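You operate a simulated robot arm through the tools that you are given. There is no shell and no other tool.

The job below is to be done with a simulated two-armed robot. You get a single attempt, and the scene is never put back.

Task
File the blue film box in the FILM drawer and lock the chest.
Fine: shut the drawer.

Only the result counts: the job must be done as asked and must still hold three seconds after the hand-in. Knocking over, shifting, dropping, spilling or breaking anything else fails it.

Robot
Two 7-joint arms with fingered hands on one trunk that stands fixed in place. Base frame: the origin is at the foot of the trunk, x ahead of it, y to its left, z up. Units: cm, degrees, N and s.
The left shoulder is at [7, 16.2, 111.4], the right one opposite. With the tool pointing down near the work surface each hand reaches from about 10 to 68 cm from the base axis, measured 20 degrees to its own side. Payload 4 kg a hand.
The TCP of each hand is the grasp point between the finger pads, 2.6 cm short of the fingertips. In the tool frame z runs along the fingers and y along their closing line. The gripper opens to 13.2 cm; its body begins 7.3 cm behind the TCP. The gripper is a hand of 4 fingers: y runs from the thumb to the fingers, the wrist lies at [0, 0, -22.4] in the tool frame.
Orientation is that of the tool frame in the base frame, as a unit quaternion [w, x, y, z]. With the fingers straight down and closing along the base's y, the tool's x points along the base's -x, its y along +y and its z along -z.

Tools
- The arms move only by the tool jog_arm. It takes "left_increments", "right_increments" or both (then of equal length, played together; a hand with none holds still); each is a list of rows, each a list of 6 numbers: the shift along the tool's x, y, z in mm, then the turn, a rotation vector about the tool's x, y, z in degrees. In form: [[dx, dy, dz, wx, wy, wz], ...]. A call has 1 to 20 rows; each row shifts and turns the commanded pose from where the row before left it, along the tool's axes as they then stand. Rows are played at 5 a second. More than 5 cm and 8.6 degrees between two rows, and nothing of the call is played. A pose out of reach is approached as far as the arm can. The call stops where the force on the tool passes 40 N (or 10 N more than at its start, if that is more) or the arm is blocked; 0.2 s more then pass. In this call time passes only in rows, and 0.2 s behind the last. The reply holds the time, the measured pose of the TCP, the force on the tool along the base axes, the opening and the grip force, in the units named above and with some noise, with the torque about the TCP (base axes, N m) and any sound that the robot's microphone picked up.
- Cameras (640 x 400 px; columns grow to the right, rows downward): "scene" is now at [12.69, -4.13, 134.48]; the picture's right is [-0.47, -0.88, 0.00], its down [-0.49, 0.26, -0.83] and it looks along [0.73, -0.39, -0.55] (base axes); focal length 285 px, centre (320, 200). "left" rides on the left gripper at [-7.3, 0.6, -9.4] in its tool frame; the picture's right is [-0.08, -1.00, 0.00], its down [0.78, -0.06, -0.62] and it looks along [0.62, -0.05, 0.79] (tool axes); focal length 230 px, centre (320, 200). "right" rides on the right gripper at [7.3, 0.6, -9.4] in its tool frame; the picture's right is [-0.08, 1.00, 0.00], its down [-0.78, -0.06, -0.62] and it looks along [-0.61, -0.05, 0.79] (tool axes); focal length 230 px, centre (320, 200). There is no depth. A picture from a camera that has moved, and an enlarged one, comes with that camera's place and axes in the base frame and with its lens.
- snapshot(camera): a new picture of that camera. The clock stands still meanwhile.
- move_column(by): slides the trunk up (or, below 0, down) by that many cm; the arms and the scene camera ride with it, the base frame stays. It gives what a move gives, with no picture.
- move_fingers(finger1, finger2, finger3, thumb_bend, hand): sets how far each is bent, from 0 (flat) to 1 (curled in); at 0.3 the hand is open as for a grip, at 0.7 the pads meet at the TCP. One left out holds its place. A second passes; each finger stops where it meets its share of the squeeze, and holds until it gets a number again. It is the only way to open and close the hand. It gives what a move gives, with no picture; readings hold the bend of each and the force on the fingers (four entries, about 0 where the hand has none), thumb and palm.
- pan_tilt(pan, tilt): turns the head with the scene camera to pan (to the left, within 86 degrees either way) and tilt (down, from -29 to 69), counted from straight ahead of the robot. It gives what a move gives.
- inspect(camera, box): a new picture of the part [left, top, right, bottom] of that camera's present view, enlarged. The clock stands still meanwhile.
- sign_off(): hands the job in; it is judged then, once.

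Nothing tells you positions but the pictures and the camera data. Unless the task says otherwise, let go and move clear before handing in.

The tools are called as a command line: name --argument value ..., lists and objects as JSON in quotes. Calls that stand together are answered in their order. jog_arm: Moves the arms, as the interface text tells. Its arguments: {"type":"object","properties":{"left_increments":{"type":"array","items":{"type":"array","items":{"type":"number"}}},"right_increments":{"type":"array","items":{"type":"array","items":{"type":"number"}}}},"required":[]} The other tools are called the same way: move_column (by) moves the trunk up or down; move_fingers (finger1, finger2, finger3, thumb_bend, hand) moves the fingers one by one; pan_tilt (pan, tilt) turns the head that bears the scene camera; snapshot (camera) takes a picture; inspect (camera, box) takes an enlarged picture of a part of a camera's view; sign_off () hands the job in.

At the start:

```text
time: 0.0
left_tool_pos: [48.08, -5.37, 119.47]
left_orientation: [0.0, 0.0, 1.0, 0.0]
left_force: [0.1, -0.1, -0.5]
left_moment: [-0.01, 0.03, 0.01]
left_opening: 13.17
left_finger_force: 0.0
left_shape: jaw
left_bend: [0.3, 0.3, 0.3, 0.3]
left_finger forces: [0.0, 0.0, 0.0, 0.1, 0.1, 0.0]
right_tool_pos: [36.84, -41.26, 114.67]
right_orientation: [0.001, 0.0, 1.0, 0.0]
right_force: [0.1, 1.3, 0.8]
right_moment: [0.0, 0.02, 0.01]
right_opening: 13.17
right_finger_force: 0.1
right_shape: jaw
right_bend: [0.3, 0.3, 0.3, 0.3]
right_finger forces: [0.0, 0.0, 0.0, 0.0, 0.0, 0.0]
trunk travel left (down, up): [-59.3, 34.7]
head pan, tilt (commanded): [-28.2, 33.5]
```

scene: 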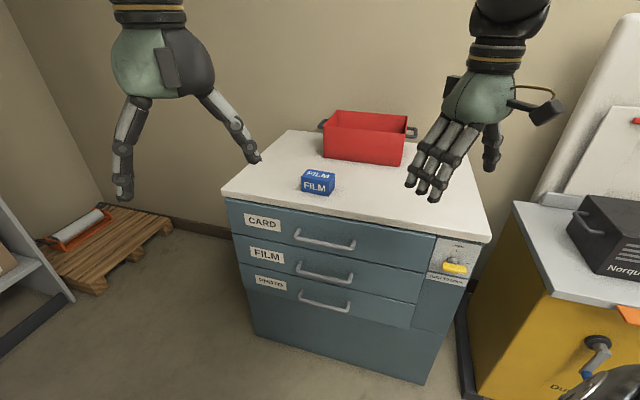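
right: 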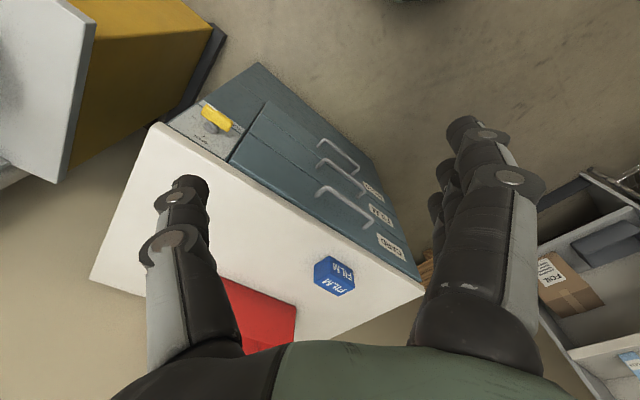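
left: 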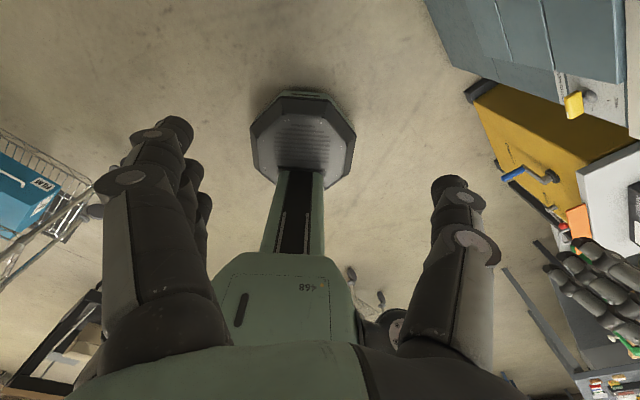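

I see a blue-grey chest with three drawers (CARD, FILM, PHOTO), a blue FILM box on top and a yellow lock lever on its right side panel. I'll look closer at the lock panel, handles and box before planning.

inspect --camera "scene" --box '[400, 220, 500, 300]'

inspect --camera "scene" --box '[220, 160, 420, 320]'

inspect --camera "right" --box '[140, 60, 420, 300]'

```text
5.00 times, centred on (450, 260) of scene
camera zoom: at [12.69, -4.13, 134.48], right [-0.47, -0.88, 0.0], down [-0.49, 0.26, -0.83], along [0.73, -0.39, -0.55], focal length 1423 px, centre (-330, -100)
```

zoom: 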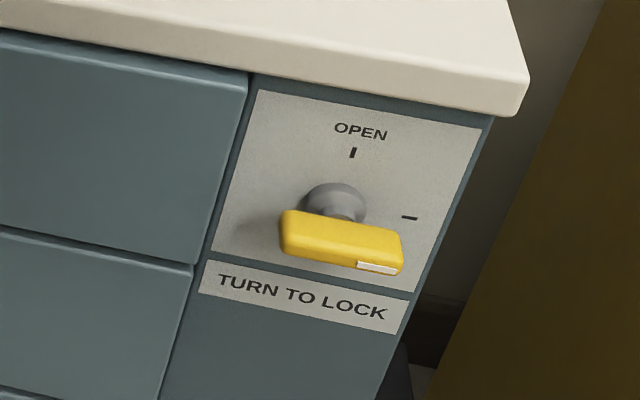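

```text
2.50 times, centred on (320, 240) of scene
camera zoom: at [12.69, -4.13, 134.48], right [-0.47, -0.88, 0.0], down [-0.49, 0.26, -0.83], along [0.73, -0.39, -0.55], focal length 712 px, centre (320, 100)
```

zoom: 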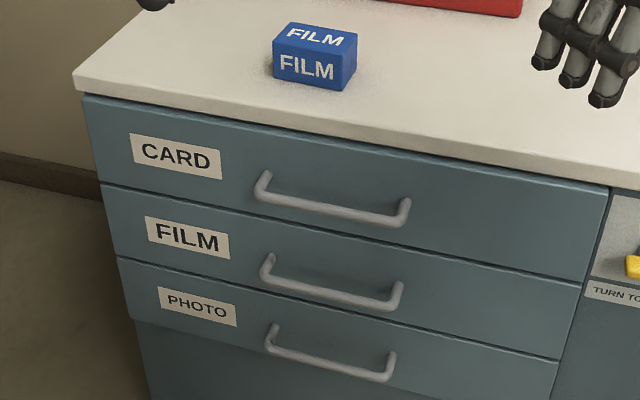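

```text
1.67 times, centred on (280, 180) of right
camera zoom: at [29.46, -40.62, 124.05], right [0.08, 1.0, 0.0], down [0.78, -0.06, 0.62], along [0.61, -0.05, -0.79], focal length 384 px, centre (387, 233)
```

zoom: 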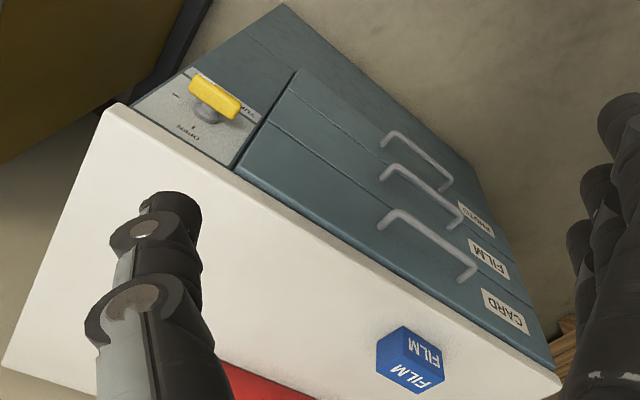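

The lever's white mark points at the right-hand tick rather than at OPEN, so the chest looks locked now. I put its front face at about 45° to my x axis, roughly 80 cm away, with the top near z 84. I'll lower the trunk to get a second viewpoint and triangulate properly.

move_column --by -20

pan_tilt --pan -35 --tilt 28

snapshot --camera "scene"

snapshot --camera "right"

```text
time: 2.2
left_tool_pos: [48.1, -5.33, 99.61]
left_orientation: [0.0, -0.001, 1.0, 0.0]
left_force: [-0.4, -0.4, 0.8]
left_moment: [0.0, -0.02, 0.04]
left_opening: 13.19
left_finger_force: 0.2
left_shape: jaw
left_bend: [0.3, 0.3, 0.3, 0.3]
left_finger forces: [0.1, 0.1, 0.1, 0.0, 0.0, 0.1]
right_tool_pos: [36.92, -41.23, 94.69]
right_orientation: [0.0, 0.001, 1.0, 0.0]
right_force: [-0.4, -0.4, -0.6]
right_moment: [0.02, -0.01, -0.03]
right_opening: 13.19
right_finger_force: 0.2
right_shape: jaw
right_bend: [0.3, 0.3, 0.3, 0.3]
right_finger forces: [0.1, 0.0, 0.1, 0.1, 0.1, 0.0]
trunk travel left (down, up): [-39.3, 54.7]
head pan, tilt (commanded): [-28.2, 33.5]
```

```text
time: 2.9
left_tool_pos: [48.1, -5.31, 99.69]
left_orientation: [0.0, -0.001, 1.0, 0.0]
left_force: [0.5, 0.1, -0.1]
left_moment: [-0.02, 0.01, 0.03]
left_opening: 13.17
left_finger_force: 0.0
left_shape: jaw
left_bend: [0.3, 0.3, 0.3, 0.3]
left_finger forces: [0.0, 0.0, 0.1, 0.0, 0.0, 0.0]
right_tool_pos: [36.8, -41.21, 94.61]
right_orientation: [-0.001, 0.001, 1.0, 0.0]
right_force: [0.7, 1.0, 0.0]
right_moment: [0.01, 0.0, 0.0]
right_opening: 13.18
right_finger_force: 0.1
right_shape: jaw
right_bend: [0.3, 0.3, 0.3, 0.3]
right_finger forces: [0.0, 0.0, 0.0, 0.0, 0.1, 0.0]
trunk travel left (down, up): [-39.3, 54.7]
head pan, tilt (commanded): [-35.0, 28.0]
```

```text
taken
camera scene: at [12.33, -5.16, 115.35], right [-0.57, -0.82, 0.0], down [-0.39, 0.27, -0.88], along [0.72, -0.51, -0.47], focal length 285 px, centre (320, 200)
```

scene: 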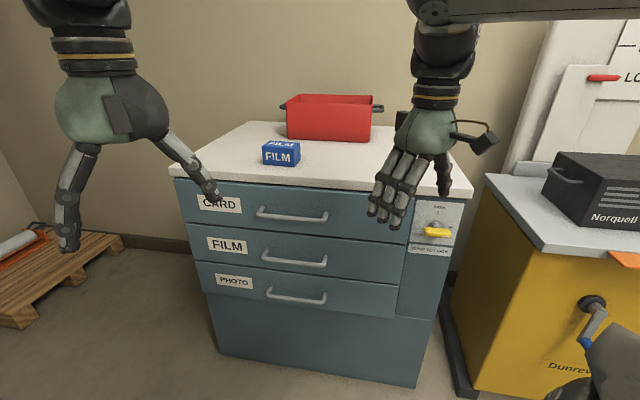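

```text
taken
camera right: at [29.46, -40.62, 104.05], right [0.08, 1.0, 0.0], down [0.78, -0.06, 0.62], along [0.61, -0.05, -0.79], focal length 230 px, centre (320, 200)
```

right: 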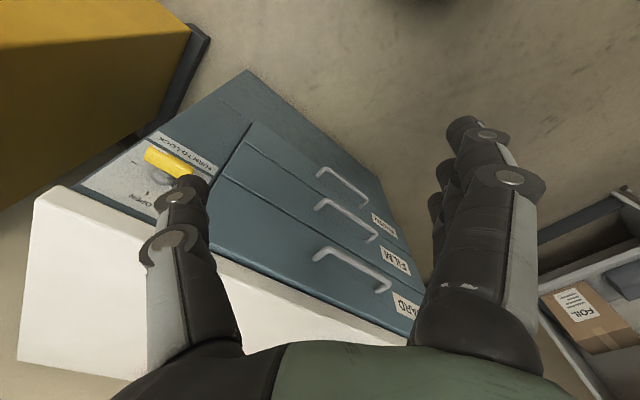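

The lower view shows the chest front well. I'll zoom in to pick points for triangulation.

inspect --camera "scene" --box '[170, 120, 330, 220]'

inspect --camera "scene" --box '[400, 170, 480, 270]'

inspect --camera "scene" --box '[180, 190, 440, 350]'

```text
4.00 times, centred on (250, 170) of scene
camera zoom: at [12.33, -5.16, 115.35], right [-0.57, -0.82, 0.0], down [-0.39, 0.27, -0.88], along [0.72, -0.51, -0.47], focal length 1138 px, centre (600, 320)
```

zoom: 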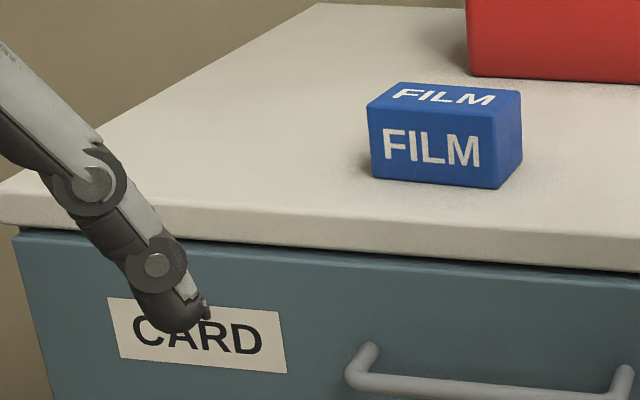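

```text
4.00 times, centred on (440, 220) of scene
camera zoom: at [12.33, -5.16, 115.35], right [-0.57, -0.82, 0.0], down [-0.39, 0.27, -0.88], along [0.72, -0.51, -0.47], focal length 1138 px, centre (-160, 120)
```

zoom: 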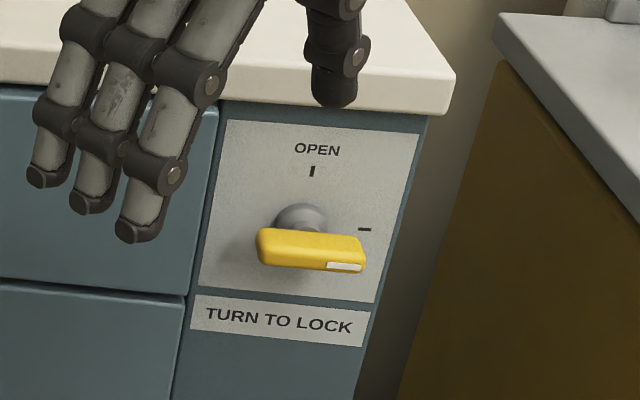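

```text
2.46 times, centred on (310, 270) of scene
camera zoom: at [12.33, -5.16, 115.35], right [-0.57, -0.82, 0.0], down [-0.39, 0.27, -0.88], along [0.72, -0.51, -0.47], focal length 701 px, centre (345, 28)
```

zoom: 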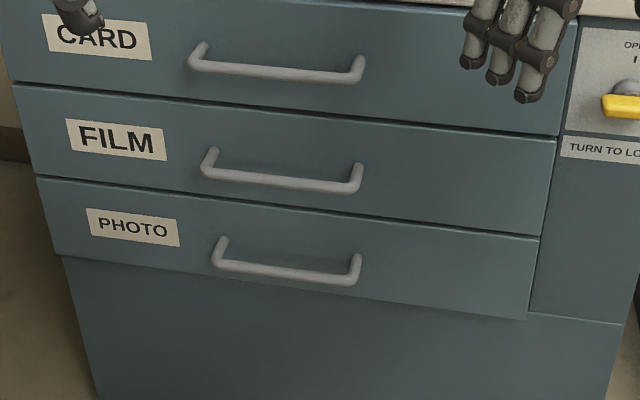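

I place the chest front at 45°, running from about (98, -13.5) to (41, -70), with its top at z≈86. The lock axis is near (46, -64, 74), the FILM handle near (71, -37, 58), and the box near (84, -42, 88.5). I'll move the left hand out of the way and yaw the right hand to face the chest.

jog_arm --left_increments '[[25, 40, 0, 0, 0, 0], [25, 40, 0, 0, 0, 0], [25, 40, 0, 0, 0, 0], [25, 40, 0, 0, 0, 0], [25, 40, 0, 0, 0, 0], [0, 0, 0, 0, 0, 0]]' --right_increments '[[0, 0, 0, 0, 0, 7.5], [0, 0, 0, 0, 0, 7.5], [0, 0, 0, 0, 0, 7.5], [0, 0, 0, 0, 0, 7.5], [0, 0, 0, 0, 0, 7.5], [0, 0, 0, 0, 0, 7.5]]'

```text
time: 4.2
left_tool_pos: [35.76, 14.69, 99.72]
left_orientation: [0.0, 0.0, 1.0, 0.0]
left_force: [0.4, 0.3, 0.4]
left_moment: [0.0, 0.03, -0.03]
left_opening: 13.19
left_finger_force: 0.1
left_shape: jaw
left_bend: [0.3, 0.3, 0.3, 0.3]
left_finger forces: [0.1, 0.0, 0.0, 0.1, 0.1, 0.0]
right_tool_pos: [36.86, -41.37, 94.61]
right_orientation: [-0.001, 0.384, 0.923, 0.001]
right_force: [-0.1, -0.4, -0.8]
right_moment: [-0.02, 0.01, -0.02]
right_opening: 13.17
right_finger_force: 0.1
right_shape: jaw
right_bend: [0.3, 0.3, 0.3, 0.3]
right_finger forces: [0.0, 0.0, 0.0, 0.0, 0.1, 0.0]
trunk travel left (down, up): [-39.3, 54.7]
head pan, tilt (commanded): [-35.0, 28.0]
```

The yaw went as planned. Next I'll pitch the right hand to point horizontally at the chest while easing it toward the lock's lateral position.

jog_arm --right_increments '[[-7.5, -8.3, 0, 0, -7.5, 0], [-7.4, -8.3, 1, 0, -7.5, 0], [-7.2, -8.3, 1.9, 0, -7.5, 0], [-6.9, -8.3, 2.9, 0, -7.5, 0], [-6.5, -8.3, 3.75, 0, -7.5, 0], [-5.9, -8.3, 4.6, 0, -7.5, 0], [-5.3, -8.3, 5.3, 0, -7.5, 0], [-4.6, -8.3, 5.9, 0, -7.5, 0], [-3.75, -8.3, 6.5, 0, -7.5, 0], [-2.9, -8.3, 6.9, 0, -7.5, 0], [-1.9, -8.3, 7.2, 0, -7.5, 0], [-1.0, -8.3, 7.4, 0, -7.5, 0]]'

snapshot --camera "scene"

snapshot --camera "right"

```text
time: 6.8
left_tool_pos: [36.11, 14.53, 99.51]
left_orientation: [-0.001, 0.001, 1.0, -0.001]
left_force: [0.0, 0.4, -0.2]
left_moment: [0.03, 0.06, 0.01]
left_opening: 13.18
left_finger_force: 0.1
left_shape: jaw
left_bend: [0.3, 0.3, 0.3, 0.3]
left_finger forces: [0.0, 0.0, 0.1, 0.1, 0.1, 0.0]
right_tool_pos: [40.07, -57.61, 101.37]
right_orientation: [0.631, 0.28, 0.674, -0.261]
right_force: [0.3, -0.8, -0.7]
right_moment: [-0.03, 0.01, -0.01]
right_opening: 13.17
right_finger_force: 0.0
right_shape: jaw
right_bend: [0.3, 0.3, 0.3, 0.3]
right_finger forces: [0.0, 0.0, 0.0, 0.0, 0.0, 0.0]
right hand out of reach, approached as far as the arm can: row 7, 8, 9, 10, 11, 12
trunk travel left (down, up): [-39.3, 54.7]
head pan, tilt (commanded): [-35.0, 28.0]
```

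```text
taken
camera scene: at [12.54, -5.32, 115.32], right [-0.57, -0.82, 0.0], down [-0.39, 0.27, -0.88], along [0.72, -0.51, -0.47], focal length 285 px, centre (320, 200)
```

scene: 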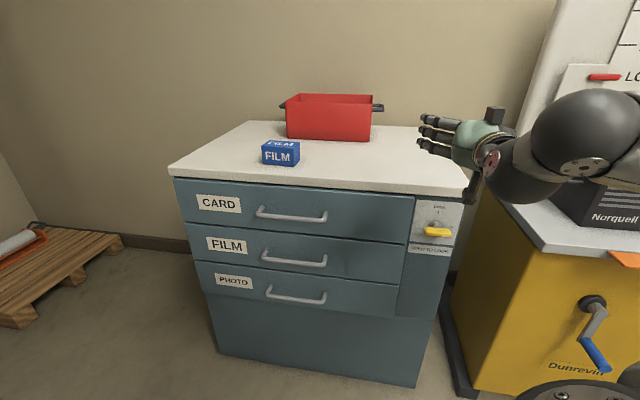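

```text
taken
camera right: at [33.45, -50.16, 94.66], right [0.71, 0.7, 0.08], down [-0.44, 0.35, 0.83], along [0.55, -0.62, 0.56], focal length 230 px, centre (320, 200)
```

right: 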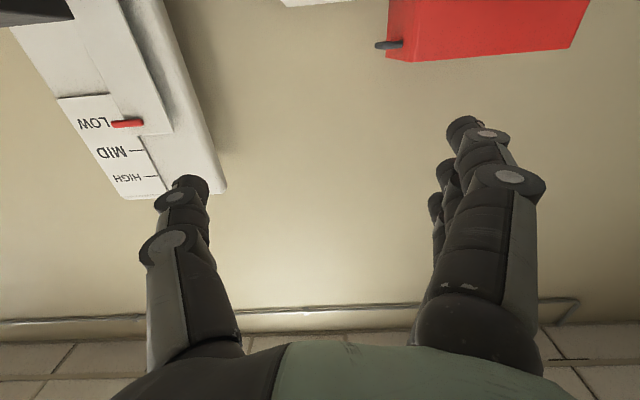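

The arm folds too tightly at this trunk height and its elbow swings toward the yellow cabinet. I'll raise the trunk so the arm reaches down to the lock with more extension.

move_column --by 20

jog_arm --right_increments '[[30, 0, 0, 0, 0, 0], [30, 0, 0, 0, 0, 0], [30, 0, 0, 0, 0, 0], [30, 0, 0, 0, 0, 0]]'

pan_tilt --pan -45 --tilt 40

snapshot --camera "scene"

```text
time: 9.0
left_tool_pos: [35.65, 14.74, 119.65]
left_orientation: [0.001, 0.0, 1.0, -0.001]
left_force: [-1.2, 0.0, 0.8]
left_moment: [0.01, 0.03, -0.01]
left_opening: 13.16
left_finger_force: 0.1
left_shape: jaw
left_bend: [0.3, 0.3, 0.3, 0.3]
left_finger forces: [0.0, 0.0, 0.0, 0.0, 0.0, 0.0]
right_tool_pos: [39.88, -57.47, 121.42]
right_orientation: [0.632, 0.281, 0.674, -0.262]
right_force: [-0.5, 0.3, -0.9]
right_moment: [-0.02, 0.01, 0.01]
right_opening: 13.21
right_finger_force: 0.0
right_shape: jaw
right_bend: [0.3, 0.3, 0.3, 0.3]
right_finger forces: [0.0, 0.0, 0.0, 0.0, 0.0, 0.0]
trunk travel left (down, up): [-59.3, 34.7]
head pan, tilt (commanded): [-35.0, 28.0]
```

```text
time: 10.0
left_tool_pos: [35.75, 14.6, 119.64]
left_orientation: [0.0, 0.0, 1.0, -0.002]
left_force: [-0.3, -0.1, 0.0]
left_moment: [0.02, 0.0, 0.01]
left_opening: 13.18
left_finger_force: 0.0
left_shape: jaw
left_bend: [0.3, 0.3, 0.3, 0.3]
left_finger forces: [0.0, 0.1, 0.1, 0.1, 0.1, 0.0]
right_tool_pos: [41.55, -59.38, 112.26]
right_orientation: [0.631, 0.28, 0.674, -0.263]
right_force: [-0.5, -0.1, 0.4]
right_moment: [0.02, -0.01, -0.04]
right_opening: 13.2
right_finger_force: 0.0
right_shape: jaw
right_bend: [0.3, 0.3, 0.3, 0.3]
right_finger forces: [0.0, 0.0, 0.0, 0.0, 0.0, 0.1]
right hand out of reach, approached as far as the arm can: row 1, 2, 3, 4
trunk travel left (down, up): [-59.3, 34.7]
head pan, tilt (commanded): [-35.0, 28.0]
```

```text
time: 10.8
left_tool_pos: [35.72, 14.68, 119.62]
left_orientation: [0.0, -0.001, 1.0, 0.0]
left_force: [0.2, 0.3, 0.6]
left_moment: [0.01, -0.02, 0.0]
left_opening: 13.2
left_finger_force: 0.1
left_shape: jaw
left_bend: [0.3, 0.3, 0.3, 0.3]
left_finger forces: [0.0, 0.0, 0.0, 0.0, 0.0, 0.0]
right_tool_pos: [41.56, -59.35, 112.25]
right_orientation: [0.629, 0.281, 0.676, -0.263]
right_force: [-0.6, -0.4, -0.1]
right_moment: [-0.02, 0.02, 0.0]
right_opening: 13.19
right_finger_force: 0.1
right_shape: jaw
right_bend: [0.3, 0.3, 0.3, 0.3]
right_finger forces: [0.1, 0.0, 0.0, 0.0, 0.0, 0.1]
trunk travel left (down, up): [-59.3, 34.7]
head pan, tilt (commanded): [-45.0, 40.0]
```

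```text
taken
camera scene: at [10.87, -5.91, 133.51], right [-0.71, -0.71, 0.0], down [-0.45, 0.45, -0.77], along [0.54, -0.54, -0.64], focal length 285 px, centre (320, 200)
```

scene: 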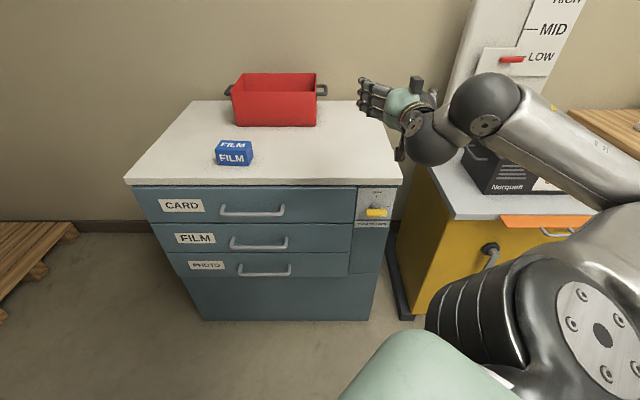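

The orientation is right, and the arm is only too folded at this height. I'll keep lowering the hand in front of the chest, with a clearance stand-off from the lock.

jog_arm --right_increments '[[30, 0, 0, 0, 0, 0], [30, 0, 0, 0, 0, 0], [30, 0, 0, 0, 0, 0], [30, 0, 0, 0, 0, 0], [0, 0, 0, 0, 0, 0]]'

snapshot --camera "scene"

snapshot --camera "right"

```text
time: 12.0
left_tool_pos: [35.7, 14.57, 119.61]
left_orientation: [0.0, 0.0, 1.0, -0.001]
left_force: [-0.4, 0.7, 0.3]
left_moment: [0.01, -0.01, -0.02]
left_opening: 13.19
left_finger_force: 0.1
left_shape: jaw
left_bend: [0.3, 0.3, 0.3, 0.3]
left_finger forces: [0.0, 0.0, 0.0, 0.1, 0.0, 0.0]
right_tool_pos: [41.5, -59.33, 112.37]
right_orientation: [0.631, 0.282, 0.674, -0.262]
right_force: [-0.3, -0.9, -0.6]
right_moment: [0.04, 0.01, -0.01]
right_opening: 13.17
right_finger_force: 0.0
right_shape: jaw
right_bend: [0.3, 0.3, 0.3, 0.3]
right_finger forces: [0.0, 0.0, 0.1, 0.0, 0.0, 0.0]
right hand out of reach, approached as far as the arm can: row 1, 2, 3, 4
trunk travel left (down, up): [-59.3, 34.7]
head pan, tilt (commanded): [-45.0, 40.0]
```

```text
taken
camera scene: at [10.86, -5.95, 133.5], right [-0.71, -0.71, 0.0], down [-0.45, 0.45, -0.77], along [0.54, -0.54, -0.64], focal length 285 px, centre (320, 200)
```

scene: 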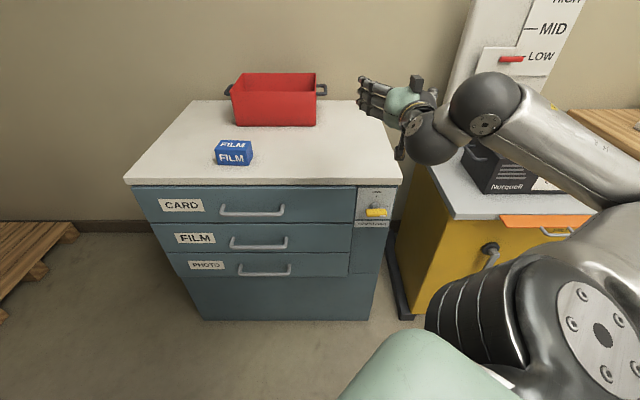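

```text
taken
camera right: at [34.94, -51.87, 105.79], right [0.71, 0.7, 0.08], down [-0.44, 0.36, 0.82], along [0.55, -0.62, 0.56], focal length 230 px, centre (320, 200)
```

right: 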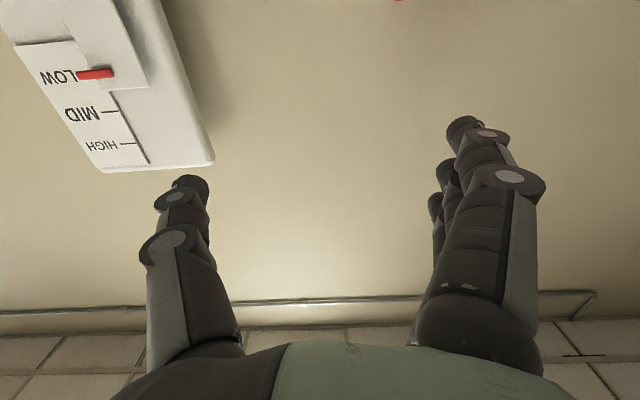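

The IK is stuck in this folded configuration. I'll unpitch the hand to point down, lower it in front of the chest, then pitch it up again from there.

jog_arm --right_increments '[[0, 0, 0, 0, 7.5, 0], [0, 0, 0, 0, 7.5, 0], [0, 0, 0, 0, 7.5, 0], [0, 0, 0, 0, 7.5, 0], [0, 0, 0, 0, 7.5, 0], [0, 0, 0, 0, 7.5, 0], [0, 0, 0, 0, 7.5, 0], [0, 0, 0, 0, 7.5, 0], [0, 0, 0, 0, 7.5, 0], [0, 0, 0, 0, 7.5, 0], [0, 0, 0, 0, 7.5, 0], [0, 0, 0, 0, 7.5, 0]]'

snapshot --camera "scene"

```text
time: 14.6
left_tool_pos: [36.04, 14.67, 119.65]
left_orientation: [-0.001, 0.0, 1.0, -0.001]
left_force: [0.2, -0.9, -0.2]
left_moment: [-0.04, 0.05, 0.01]
left_opening: 13.19
left_finger_force: 0.1
left_shape: jaw
left_bend: [0.3, 0.3, 0.3, 0.3]
left_finger forces: [0.0, 0.0, 0.1, 0.1, 0.0, 0.0]
right_tool_pos: [41.15, -59.46, 112.18]
right_orientation: [-0.004, 0.39, 0.921, 0.002]
right_force: [-0.2, -0.5, 0.2]
right_moment: [0.01, 0.0, -0.06]
right_opening: 13.18
right_finger_force: 0.0
right_shape: jaw
right_bend: [0.3, 0.3, 0.3, 0.3]
right_finger forces: [0.1, 0.0, 0.0, 0.0, 0.1, 0.0]
right hand out of reach, approached as far as the arm can: row 1
trunk travel left (down, up): [-59.3, 34.7]
head pan, tilt (commanded): [-45.0, 40.0]
```

```text
taken
camera scene: at [11.1, -5.88, 133.48], right [-0.71, -0.71, 0.0], down [-0.46, 0.45, -0.77], along [0.54, -0.54, -0.64], focal length 285 px, centre (320, 200)
```

scene: 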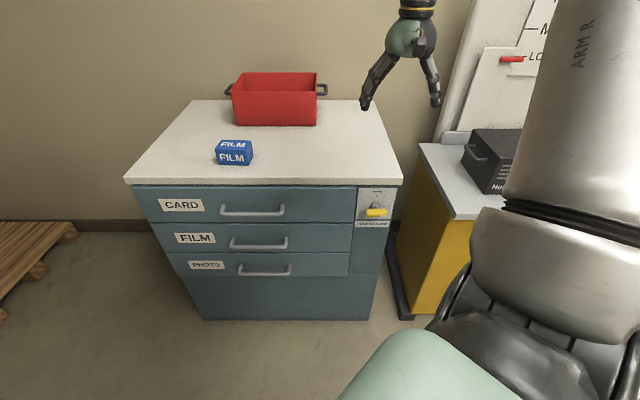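

The commanded pose follows the reached pose. The hand points down again, so I'll back it off from the chest front and lower it ahead of the lock panel.

jog_arm --right_increments '[[35, 0, 10, 0, 0, 0], [35, 0, 10, 0, 0, 0], [0, 0, 40, 0, 0, 0], [0, 0, 40, 0, 0, 0], [0, 0, 40, 0, 0, 0], [0, 0, 40, 0, 0, 0], [0, 0, 40, 0, 0, 0], [0, 0, 40, 0, 0, 0], [0, 0, 40, 0, 0, 0], [0, 0, 40, 0, 0, 0], [0, 0, 40, 0, 0, 0]]'

snapshot --camera "scene"

snapshot --camera "right"

```text
time: 17.0
left_tool_pos: [35.84, 14.58, 119.69]
left_orientation: [0.0, 0.001, 1.0, -0.001]
left_force: [1.1, -0.1, -0.4]
left_moment: [0.02, 0.0, -0.02]
left_opening: 13.2
left_finger_force: 0.0
left_shape: jaw
left_bend: [0.3, 0.3, 0.3, 0.3]
left_finger forces: [0.1, 0.0, 0.0, 0.1, 0.0, 0.0]
right_tool_pos: [36.24, -54.25, 74.18]
right_orientation: [-0.003, 0.389, 0.921, 0.004]
right_force: [1.0, -0.2, -0.1]
right_moment: [0.04, 0.05, -0.03]
right_opening: 13.2
right_finger_force: 0.1
right_shape: jaw
right_bend: [0.3, 0.3, 0.3, 0.3]
right_finger forces: [0.1, 0.0, 0.0, 0.0, 0.0, 0.0]
trunk travel left (down, up): [-59.3, 34.7]
head pan, tilt (commanded): [-45.0, 40.0]
```

```text
taken
camera scene: at [10.92, -6.04, 133.5], right [-0.71, -0.71, 0.0], down [-0.45, 0.46, -0.77], along [0.54, -0.54, -0.64], focal length 285 px, centre (320, 200)
```

scene: 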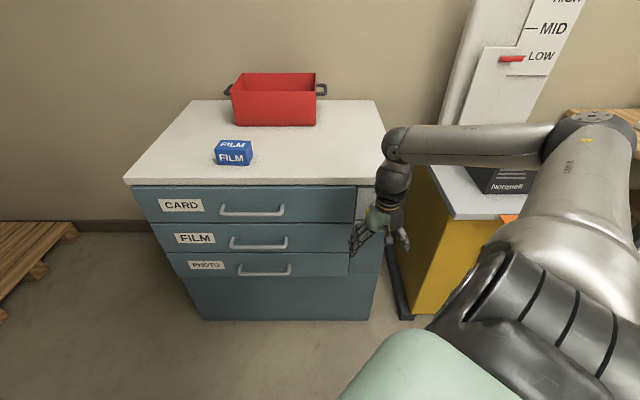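

```text
taken
camera right: at [31.49, -48.59, 83.63], right [0.77, 0.64, 0.0], down [0.51, -0.61, 0.61], along [0.39, -0.47, -0.79], focal length 230 px, centre (320, 200)
```

right: 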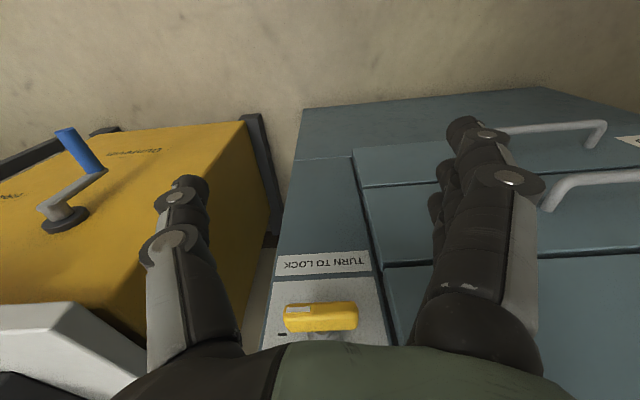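

The hand now hangs in front of the lock, and I can see the TURN TO LOCK plate. I'll pitch up in place to horizontal.

jog_arm --right_increments '[[0, 0, 0, 0, -7.5, 0], [0, 0, 0, 0, -7.5, 0], [0, 0, 0, 0, -7.5, 0], [0, 0, 0, 0, -7.5, 0], [0, 0, 0, 0, -7.5, 0], [0, 0, 0, 0, -7.5, 0], [0, 0, 0, 0, -7.5, 0], [0, 0, 0, 0, -7.5, 0]]'

snapshot --camera "scene"

snapshot --camera "right"

```text
time: 18.8
left_tool_pos: [35.75, 14.65, 119.55]
left_orientation: [0.0, 0.001, 1.0, -0.001]
left_force: [-0.8, 0.4, 0.0]
left_moment: [-0.01, 0.02, -0.03]
left_opening: 13.2
left_finger_force: 0.0
left_shape: jaw
left_bend: [0.3, 0.3, 0.3, 0.3]
left_finger forces: [0.0, 0.0, 0.0, 0.1, 0.1, 0.1]
right_tool_pos: [36.43, -54.03, 74.28]
right_orientation: [0.394, 0.351, 0.834, -0.161]
right_force: [0.1, -0.8, -0.2]
right_moment: [-0.01, -0.03, 0.0]
right_opening: 13.22
right_finger_force: 0.1
right_shape: jaw
right_bend: [0.3, 0.3, 0.3, 0.3]
right_finger forces: [0.0, 0.0, 0.0, 0.1, 0.1, 0.0]
right hand out of reach, approached as far as the arm can: row 7, 8
trunk travel left (down, up): [-59.3, 34.7]
head pan, tilt (commanded): [-45.0, 40.0]
```

```text
taken
camera scene: at [10.86, -5.91, 133.51], right [-0.71, -0.71, 0.0], down [-0.45, 0.45, -0.77], along [0.54, -0.54, -0.64], focal length 285 px, centre (320, 200)
```

scene: 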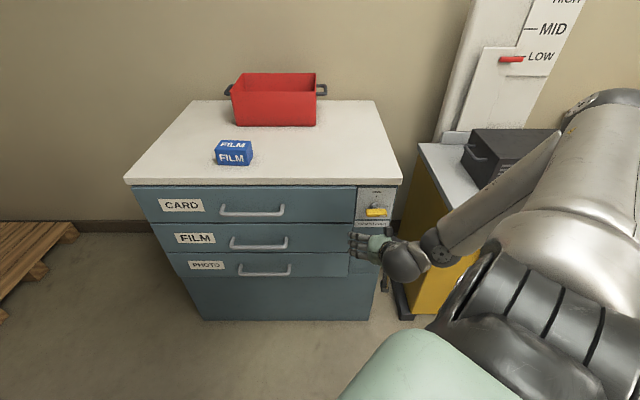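

```text
taken
camera right: at [28.37, -45.06, 74.68], right [0.74, 0.67, 0.07], down [-0.03, -0.07, 1.0], along [0.67, -0.74, -0.03], focal length 230 px, centre (320, 200)
```

right: 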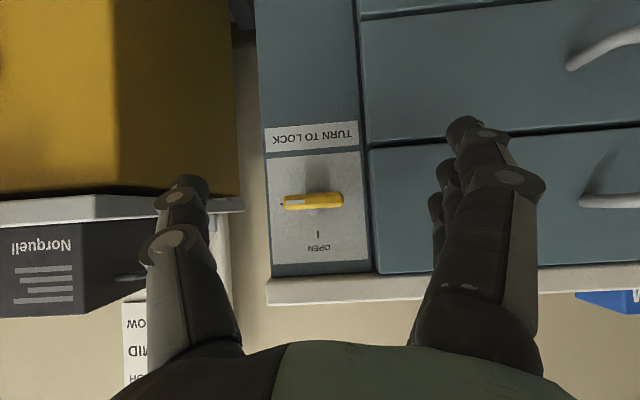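

The wrist pitch stops about 40° short of horizontal in this elbow-out posture. I'll try rolling the hand so thumb and fingers oppose vertically, as needed for the lever, and see how far that goes.

jog_arm --right_increments '[[0, 0, 0, 0, 0, 8], [0, 0, 0, 0, 0, 8], [0, 0, 0, 0, 0, 8], [0, 0, 0, 0, 0, 8], [0, 0, 0, 0, 0, 8], [0, 0, 0, 0, 0, 8]]'

snapshot --camera "scene"

```text
time: 20.2
left_tool_pos: [35.76, 14.63, 119.6]
left_orientation: [0.0, 0.0, 1.0, -0.001]
left_force: [0.4, -1.1, 0.7]
left_moment: [0.03, 0.01, 0.01]
left_opening: 13.2
left_finger_force: 0.1
left_shape: jaw
left_bend: [0.3, 0.3, 0.3, 0.3]
left_finger forces: [0.0, 0.0, 0.1, 0.0, 0.0, 0.1]
right_tool_pos: [36.39, -54.03, 74.3]
right_orientation: [0.425, 0.661, 0.619, 0.015]
right_force: [0.2, -0.6, -0.6]
right_moment: [-0.03, 0.0, 0.0]
right_opening: 13.21
right_finger_force: 0.1
right_shape: jaw
right_bend: [0.3, 0.3, 0.3, 0.3]
right_finger forces: [0.0, 0.0, 0.0, 0.0, 0.1, 0.1]
trunk travel left (down, up): [-59.3, 34.7]
head pan, tilt (commanded): [-45.0, 40.0]
```

```text
taken
camera scene: at [10.86, -5.95, 133.5], right [-0.71, -0.71, 0.0], down [-0.45, 0.45, -0.77], along [0.54, -0.54, -0.64], focal length 285 px, centre (320, 200)
```

scene: 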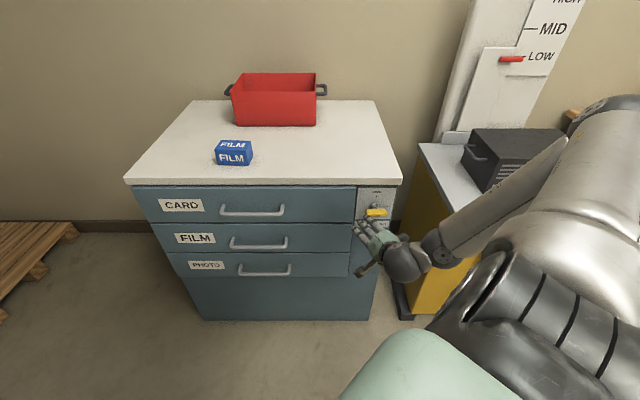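

Rolling is free, so the wrist roll has plenty of range. This ~40°-down pose is good enough to work the lever by pushing its end with closed fingertips. I'll undo the roll, close the hand into a blade and look.

jog_arm --right_increments '[[0, 0, 0, 0, 0, -8], [0, 0, 0, 0, 0, -8], [0, 0, 0, 0, 0, -8], [0, 0, 0, 0, 0, -8], [0, 0, 0, 0, 0, -8], [0, 0, 0, 0, 0, -8]]'

move_fingers --hand "right" --finger1 0.7 --finger2 0.7 --finger3 0.7 --thumb_bend 0.7

snapshot --camera "right"

inspect --camera "scene" --box '[320, 170, 460, 290]'

```text
time: 21.6
left_tool_pos: [35.75, 14.77, 119.62]
left_orientation: [0.0, 0.0, 1.0, -0.001]
left_force: [0.9, -0.8, -0.6]
left_moment: [-0.01, 0.0, 0.05]
left_opening: 13.18
left_finger_force: 0.1
left_shape: jaw
left_bend: [0.3, 0.3, 0.3, 0.3]
left_finger forces: [0.1, 0.1, 0.0, 0.0, 0.0, 0.1]
right_tool_pos: [36.26, -53.79, 74.2]
right_orientation: [0.394, 0.35, 0.835, -0.16]
right_force: [-0.2, -0.6, -0.7]
right_moment: [0.0, 0.01, -0.01]
right_opening: 13.2
right_finger_force: 0.1
right_shape: jaw
right_bend: [0.3, 0.3, 0.3, 0.3]
right_finger forces: [0.0, 0.1, 0.0, 0.2, 0.0, 0.0]
trunk travel left (down, up): [-59.3, 34.7]
head pan, tilt (commanded): [-45.0, 40.0]
```

```text
time: 22.6
left_tool_pos: [35.74, 14.61, 119.74]
left_orientation: [0.0, 0.0, 1.0, -0.001]
left_force: [0.8, 0.5, -0.6]
left_moment: [0.0, 0.04, 0.02]
left_opening: 13.21
left_finger_force: 0.1
left_shape: jaw
left_bend: [0.3, 0.3, 0.3, 0.3]
left_finger forces: [0.0, 0.0, 0.0, 0.0, 0.0, 0.0]
right_tool_pos: [36.4, -53.98, 74.34]
right_orientation: [0.394, 0.35, 0.835, -0.159]
right_force: [-0.1, 0.4, 0.4]
right_moment: [-0.01, 0.0, 0.02]
right_opening: 1.46
right_finger_force: 0.1
right_shape: fingers
right_bend: [0.7, 0.7, 0.7, 0.7]
right_finger forces: [0.0, 0.1, 0.1, 0.0, 0.0, 0.1]
trunk travel left (down, up): [-59.3, 34.7]
head pan, tilt (commanded): [-45.0, 40.0]
```

```text
taken
camera right: at [28.37, -45.06, 74.6], right [0.74, 0.67, 0.07], down [-0.03, -0.07, 1.0], along [0.67, -0.74, -0.03], focal length 230 px, centre (320, 200)
```

right: 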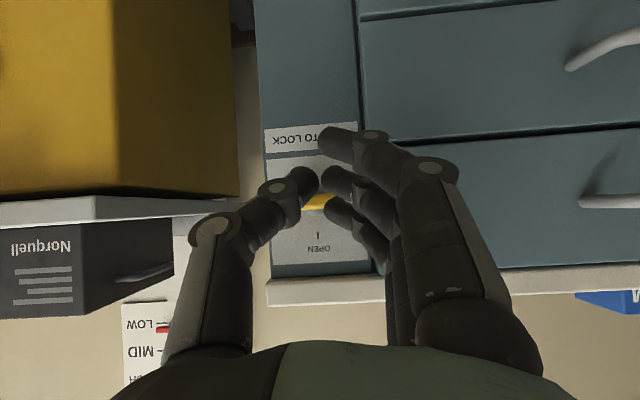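

```text
3.33 times, centred on (390, 230) of scene
camera zoom: at [10.87, -5.94, 133.5], right [-0.71, -0.71, 0.0], down [-0.45, 0.45, -0.77], along [0.54, -0.54, -0.64], focal length 949 px, centre (87, 100)
```

zoom: 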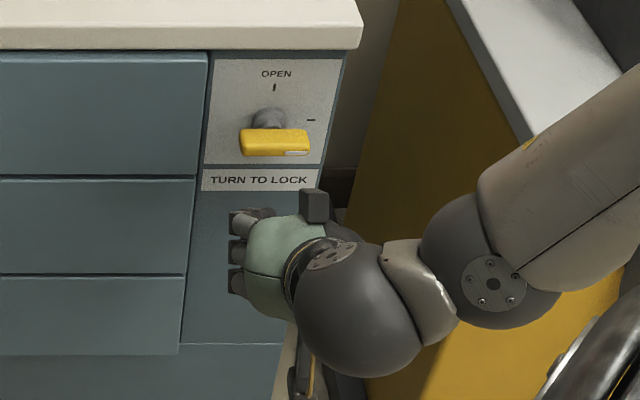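

The lever is centred at about e=14 (distance along the front), z=74, and is roughly 6.5 cm long. I'll put the closed fingers below and in front of its right end, ready to push that end up toward OPEN.

jog_arm --right_increments '[[11.3, -18.3, 27.1, 0, 0, 0], [11.3, -18.3, 27.1, 0, 0, 0], [11.3, -18.3, 27.1, 0, 0, 0], [0, 0, 0, 0, 0, 0]]'

snapshot --camera "right"

inspect --camera "scene" --box '[320, 170, 460, 290]'

```text
time: 23.6
left_tool_pos: [35.66, 14.66, 119.62]
left_orientation: [-0.001, 0.0, 1.0, -0.001]
left_force: [-0.9, 0.8, 0.4]
left_moment: [-0.03, 0.02, 0.05]
left_opening: 13.18
left_finger_force: 0.1
left_shape: jaw
left_bend: [0.3, 0.3, 0.3, 0.3]
left_finger forces: [0.0, 0.0, 0.0, 0.0, 0.0, 0.0]
right_tool_pos: [35.61, -60.47, 66.34]
right_orientation: [0.395, 0.349, 0.835, -0.158]
right_force: [0.5, 0.3, 0.0]
right_moment: [0.01, 0.01, 0.02]
right_opening: 1.45
right_finger_force: 0.0
right_shape: fingers
right_bend: [0.7, 0.7, 0.7, 0.7]
right_finger forces: [0.0, 0.1, 0.1, 0.0, 0.0, 0.1]
trunk travel left (down, up): [-59.3, 34.7]
head pan, tilt (commanded): [-45.0, 40.0]
```

```text
taken
camera right: at [27.53, -51.54, 66.72], right [0.74, 0.67, 0.07], down [-0.03, -0.07, 1.0], along [0.67, -0.74, -0.03], focal length 230 px, centre (320, 200)
```

right: 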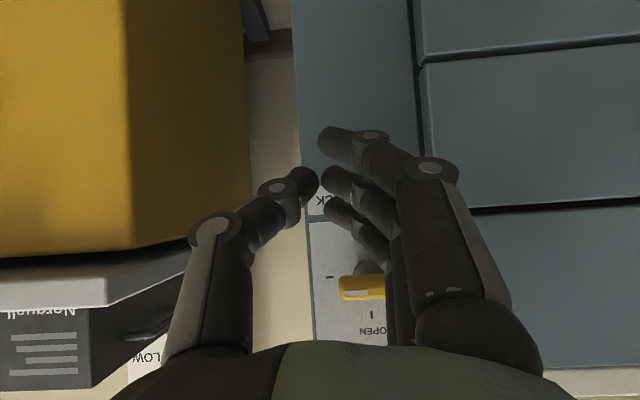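

```text
3.33 times, centred on (390, 230) of scene
camera zoom: at [10.86, -5.9, 133.51], right [-0.71, -0.71, 0.0], down [-0.45, 0.45, -0.77], along [0.54, -0.54, -0.64], focal length 949 px, centre (87, 100)
```

zoom: 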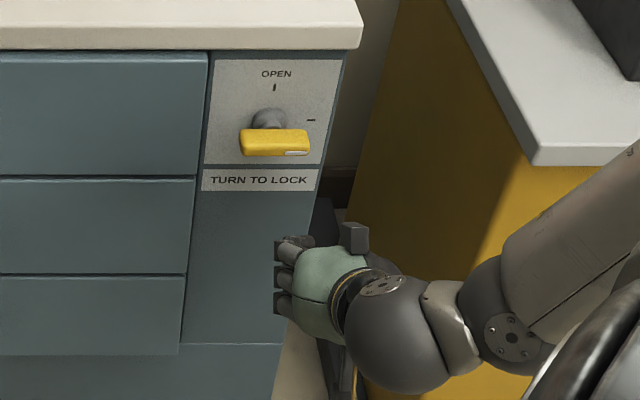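

The blade sits below the lever. I'll push it in under the lever's right end, with the tips just clear of the plate, and check before lifting.

jog_arm --right_increments '[[-13.1, -4, 14.7, 0, 0, 0], [-13.1, -4, 14.7, 0, 0, 0], [-13.1, -4, 14.7, 0, 0, 0], [0, 0, 0, 0, 0, 0]]'

snapshot --camera "right"

inspect --camera "scene" --box '[340, 180, 440, 260]'

```text
time: 24.6
left_tool_pos: [35.78, 14.76, 119.67]
left_orientation: [0.0, 0.0, 1.0, 0.0]
left_force: [-0.6, -0.3, 0.4]
left_moment: [0.0, 0.0, 0.04]
left_opening: 13.21
left_finger_force: 0.2
left_shape: jaw
left_bend: [0.3, 0.3, 0.3, 0.3]
left_finger forces: [0.0, 0.1, 0.0, 0.0, 0.1, 0.1]
right_tool_pos: [39.05, -65.45, 66.78]
right_orientation: [0.395, 0.351, 0.834, -0.159]
right_force: [-0.5, 0.6, -0.2]
right_moment: [-0.01, 0.03, -0.01]
right_opening: 1.44
right_finger_force: 0.1
right_shape: fingers
right_bend: [0.7, 0.7, 0.7, 0.7]
right_finger forces: [0.0, 0.0, 0.0, 0.0, 0.1, 0.1]
trunk travel left (down, up): [-59.3, 34.7]
head pan, tilt (commanded): [-45.0, 40.0]
```

```text
taken
camera right: at [31.0, -56.58, 67.17], right [0.74, 0.67, 0.07], down [-0.03, -0.07, 1.0], along [0.67, -0.74, -0.03], focal length 230 px, centre (320, 200)
```

right: 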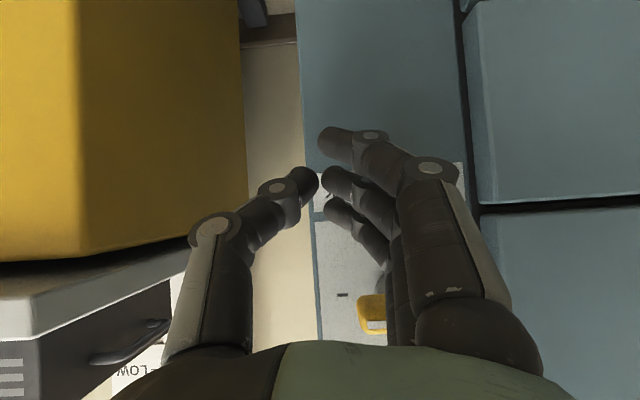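

```text
5.00 times, centred on (390, 220) of scene
camera zoom: at [10.85, -5.93, 133.5], right [-0.71, -0.71, 0.0], down [-0.45, 0.45, -0.77], along [0.54, -0.54, -0.64], focal length 1423 px, centre (-30, 100)
```

zoom: 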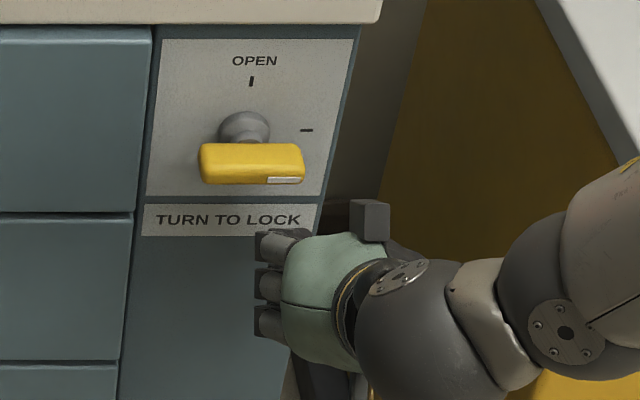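

The fingers are under the lever's right end. I'll lift along an arc, starting with the first part to confirm the lever moves.

jog_arm --right_increments '[[-11.6, 0, -9.6, 0, 0, 0], [-12.3, 0, -10.2, 0, 0, 0], [-5.2, -4.3, -4.3, 0, 0, 0], [-5.6, -2.3, -4.7, 0, 0, 0]]'

snapshot --camera "right"

inspect --camera "scene" --box '[340, 180, 440, 260]'

```text
time: 25.6
left_tool_pos: [35.66, 14.65, 119.59]
left_orientation: [0.0, 0.0, 1.0, -0.001]
left_force: [-0.2, 0.7, -0.5]
left_moment: [0.0, -0.02, -0.01]
left_opening: 13.2
left_finger_force: 0.1
left_shape: jaw
left_bend: [0.3, 0.3, 0.3, 0.3]
left_finger forces: [0.0, 0.1, 0.1, 0.1, 0.0, 0.0]
right_tool_pos: [38.15, -66.24, 71.28]
right_orientation: [0.395, 0.351, 0.834, -0.159]
right_force: [0.6, 0.6, -1.3]
right_moment: [-0.02, 0.01, 0.0]
right_opening: 1.45
right_finger_force: 0.1
right_shape: fingers
right_bend: [0.7, 0.7, 0.7, 0.7]
right_finger forces: [0.0, 0.0, 0.4, 0.1, 0.0, 0.0]
trunk travel left (down, up): [-59.3, 34.7]
head pan, tilt (commanded): [-45.0, 40.0]
```

```text
taken
camera right: at [30.19, -57.34, 71.64], right [0.74, 0.67, 0.07], down [-0.03, -0.07, 1.0], along [0.67, -0.74, -0.03], focal length 230 px, centre (320, 200)
```

right: 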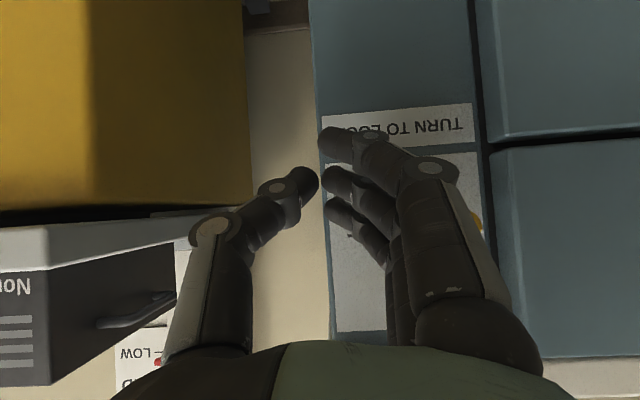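

```text
5.00 times, centred on (390, 220) of scene
camera zoom: at [10.85, -5.9, 133.5], right [-0.71, -0.71, 0.0], down [-0.45, 0.45, -0.77], along [0.54, -0.54, -0.64], focal length 1423 px, centre (-30, 100)
```

zoom: 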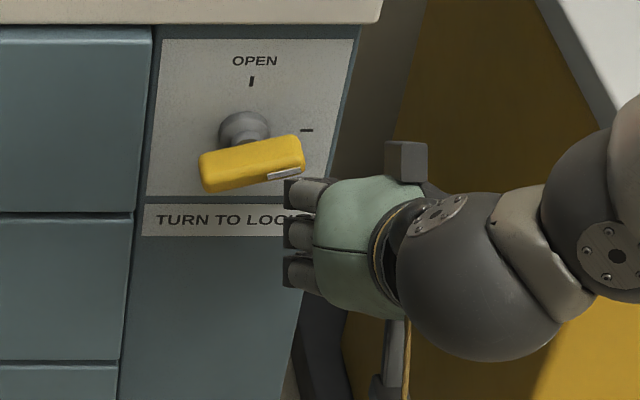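

The lever is turning toward OPEN with hardly any resistance. I'll continue the arc.

jog_arm --right_increments '[[-5.8, -0.3, -4.8, 0, 0, 0], [-5.8, 0.5, -4.8, 0, 0, 0], [-5.7, 1.6, -4.7, 0, 0, 0], [-5.2, 3.5, -4.3, 0, 0, 0], [-4.3, 5.2, -3.6, 0, 0, 0]]'

snapshot --camera "right"

inspect --camera "scene" --box '[340, 180, 440, 260]'

```text
time: 26.8
left_tool_pos: [35.82, 14.6, 119.65]
left_orientation: [0.0, 0.0, 1.0, -0.001]
left_force: [1.2, -0.6, -0.4]
left_moment: [-0.01, 0.01, -0.02]
left_opening: 13.22
left_finger_force: 0.0
left_shape: jaw
left_bend: [0.3, 0.3, 0.3, 0.3]
left_finger forces: [0.0, 0.0, 0.0, 0.0, 0.0, 0.1]
right_tool_pos: [38.95, -65.5, 74.66]
right_orientation: [0.395, 0.351, 0.834, -0.16]
right_force: [-0.3, -0.2, 0.2]
right_moment: [-0.01, -0.02, 0.0]
right_opening: 1.44
right_finger_force: 0.0
right_shape: fingers
right_bend: [0.7, 0.7, 0.7, 0.7]
right_finger forces: [0.1, 0.1, 0.8, 0.0, 0.0, 0.0]
trunk travel left (down, up): [-59.3, 34.7]
head pan, tilt (commanded): [-45.0, 40.0]
```

```text
taken
camera right: at [30.93, -56.6, 75.09], right [0.74, 0.67, 0.07], down [-0.03, -0.07, 1.0], along [0.67, -0.74, -0.03], focal length 230 px, centre (320, 200)
```

right: 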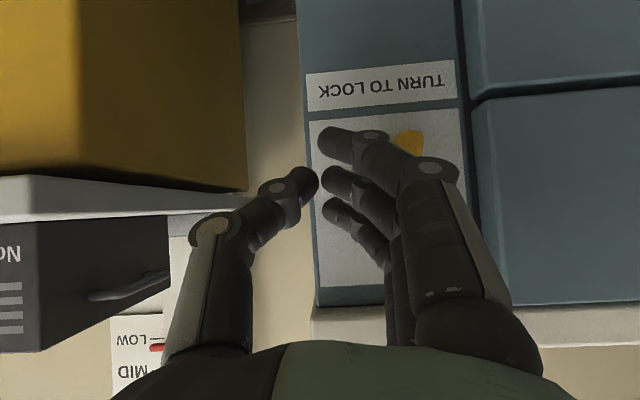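

```text
5.00 times, centred on (390, 220) of scene
camera zoom: at [10.86, -5.93, 133.5], right [-0.71, -0.71, 0.0], down [-0.45, 0.45, -0.77], along [0.54, -0.54, -0.64], focal length 1423 px, centre (-30, 100)
```

zoom: 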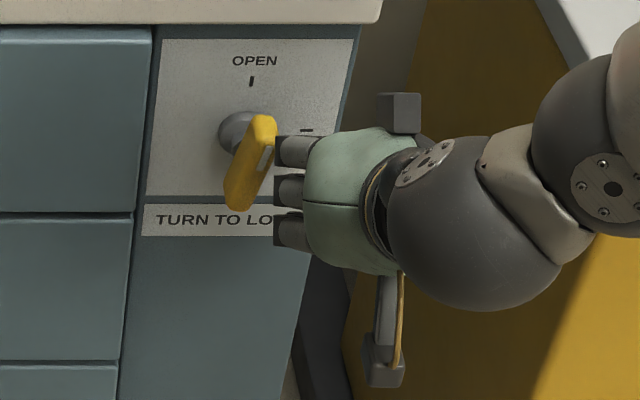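

The lever is about 70° round. A bit more push to the left and up should bring it to OPEN.

jog_arm --right_increments '[[-2, 4, -1.7, 0, 0, 0], [0, 4, 0, 0, 0, 0], [0, 4, 0, 0, 0, 0]]'

inspect --camera "scene" --box '[340, 180, 440, 260]'

```text
time: 27.6
left_tool_pos: [35.69, 14.6, 119.63]
left_orientation: [0.0, 0.0, 1.0, -0.001]
left_force: [0.0, 0.0, 0.3]
left_moment: [0.01, 0.01, -0.02]
left_opening: 13.2
left_finger_force: 0.0
left_shape: jaw
left_bend: [0.3, 0.3, 0.3, 0.3]
left_finger forces: [0.0, 0.0, 0.0, 0.0, 0.0, 0.0]
right_tool_pos: [39.58, -64.58, 74.87]
right_orientation: [0.394, 0.35, 0.835, -0.159]
right_force: [-4.3, -1.2, -0.2]
right_moment: [0.04, -0.1, -0.01]
right_opening: 1.45
right_finger_force: 2.6
right_shape: fingers
right_bend: [0.7, 0.7, 0.71, 0.7]
right_finger forces: [0.0, 0.0, 4.5, 0.0, 0.0, 0.0]
trunk travel left (down, up): [-59.3, 34.7]
head pan, tilt (commanded): [-45.0, 40.0]
```

```text
5.00 times, centred on (390, 220) of scene
camera zoom: at [10.78, -5.98, 133.51], right [-0.71, -0.71, 0.0], down [-0.45, 0.46, -0.77], along [0.54, -0.54, -0.64], focal length 1423 px, centre (-30, 100)
```

zoom: 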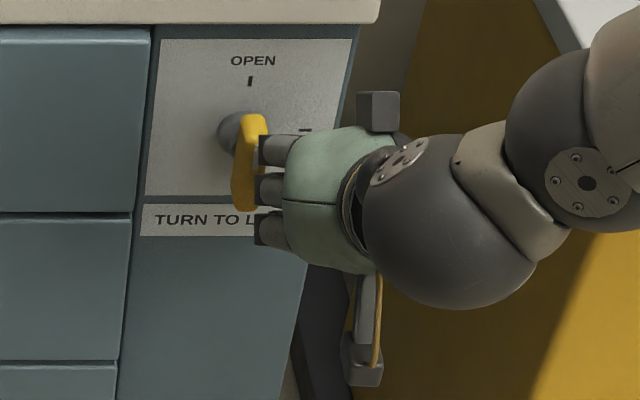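

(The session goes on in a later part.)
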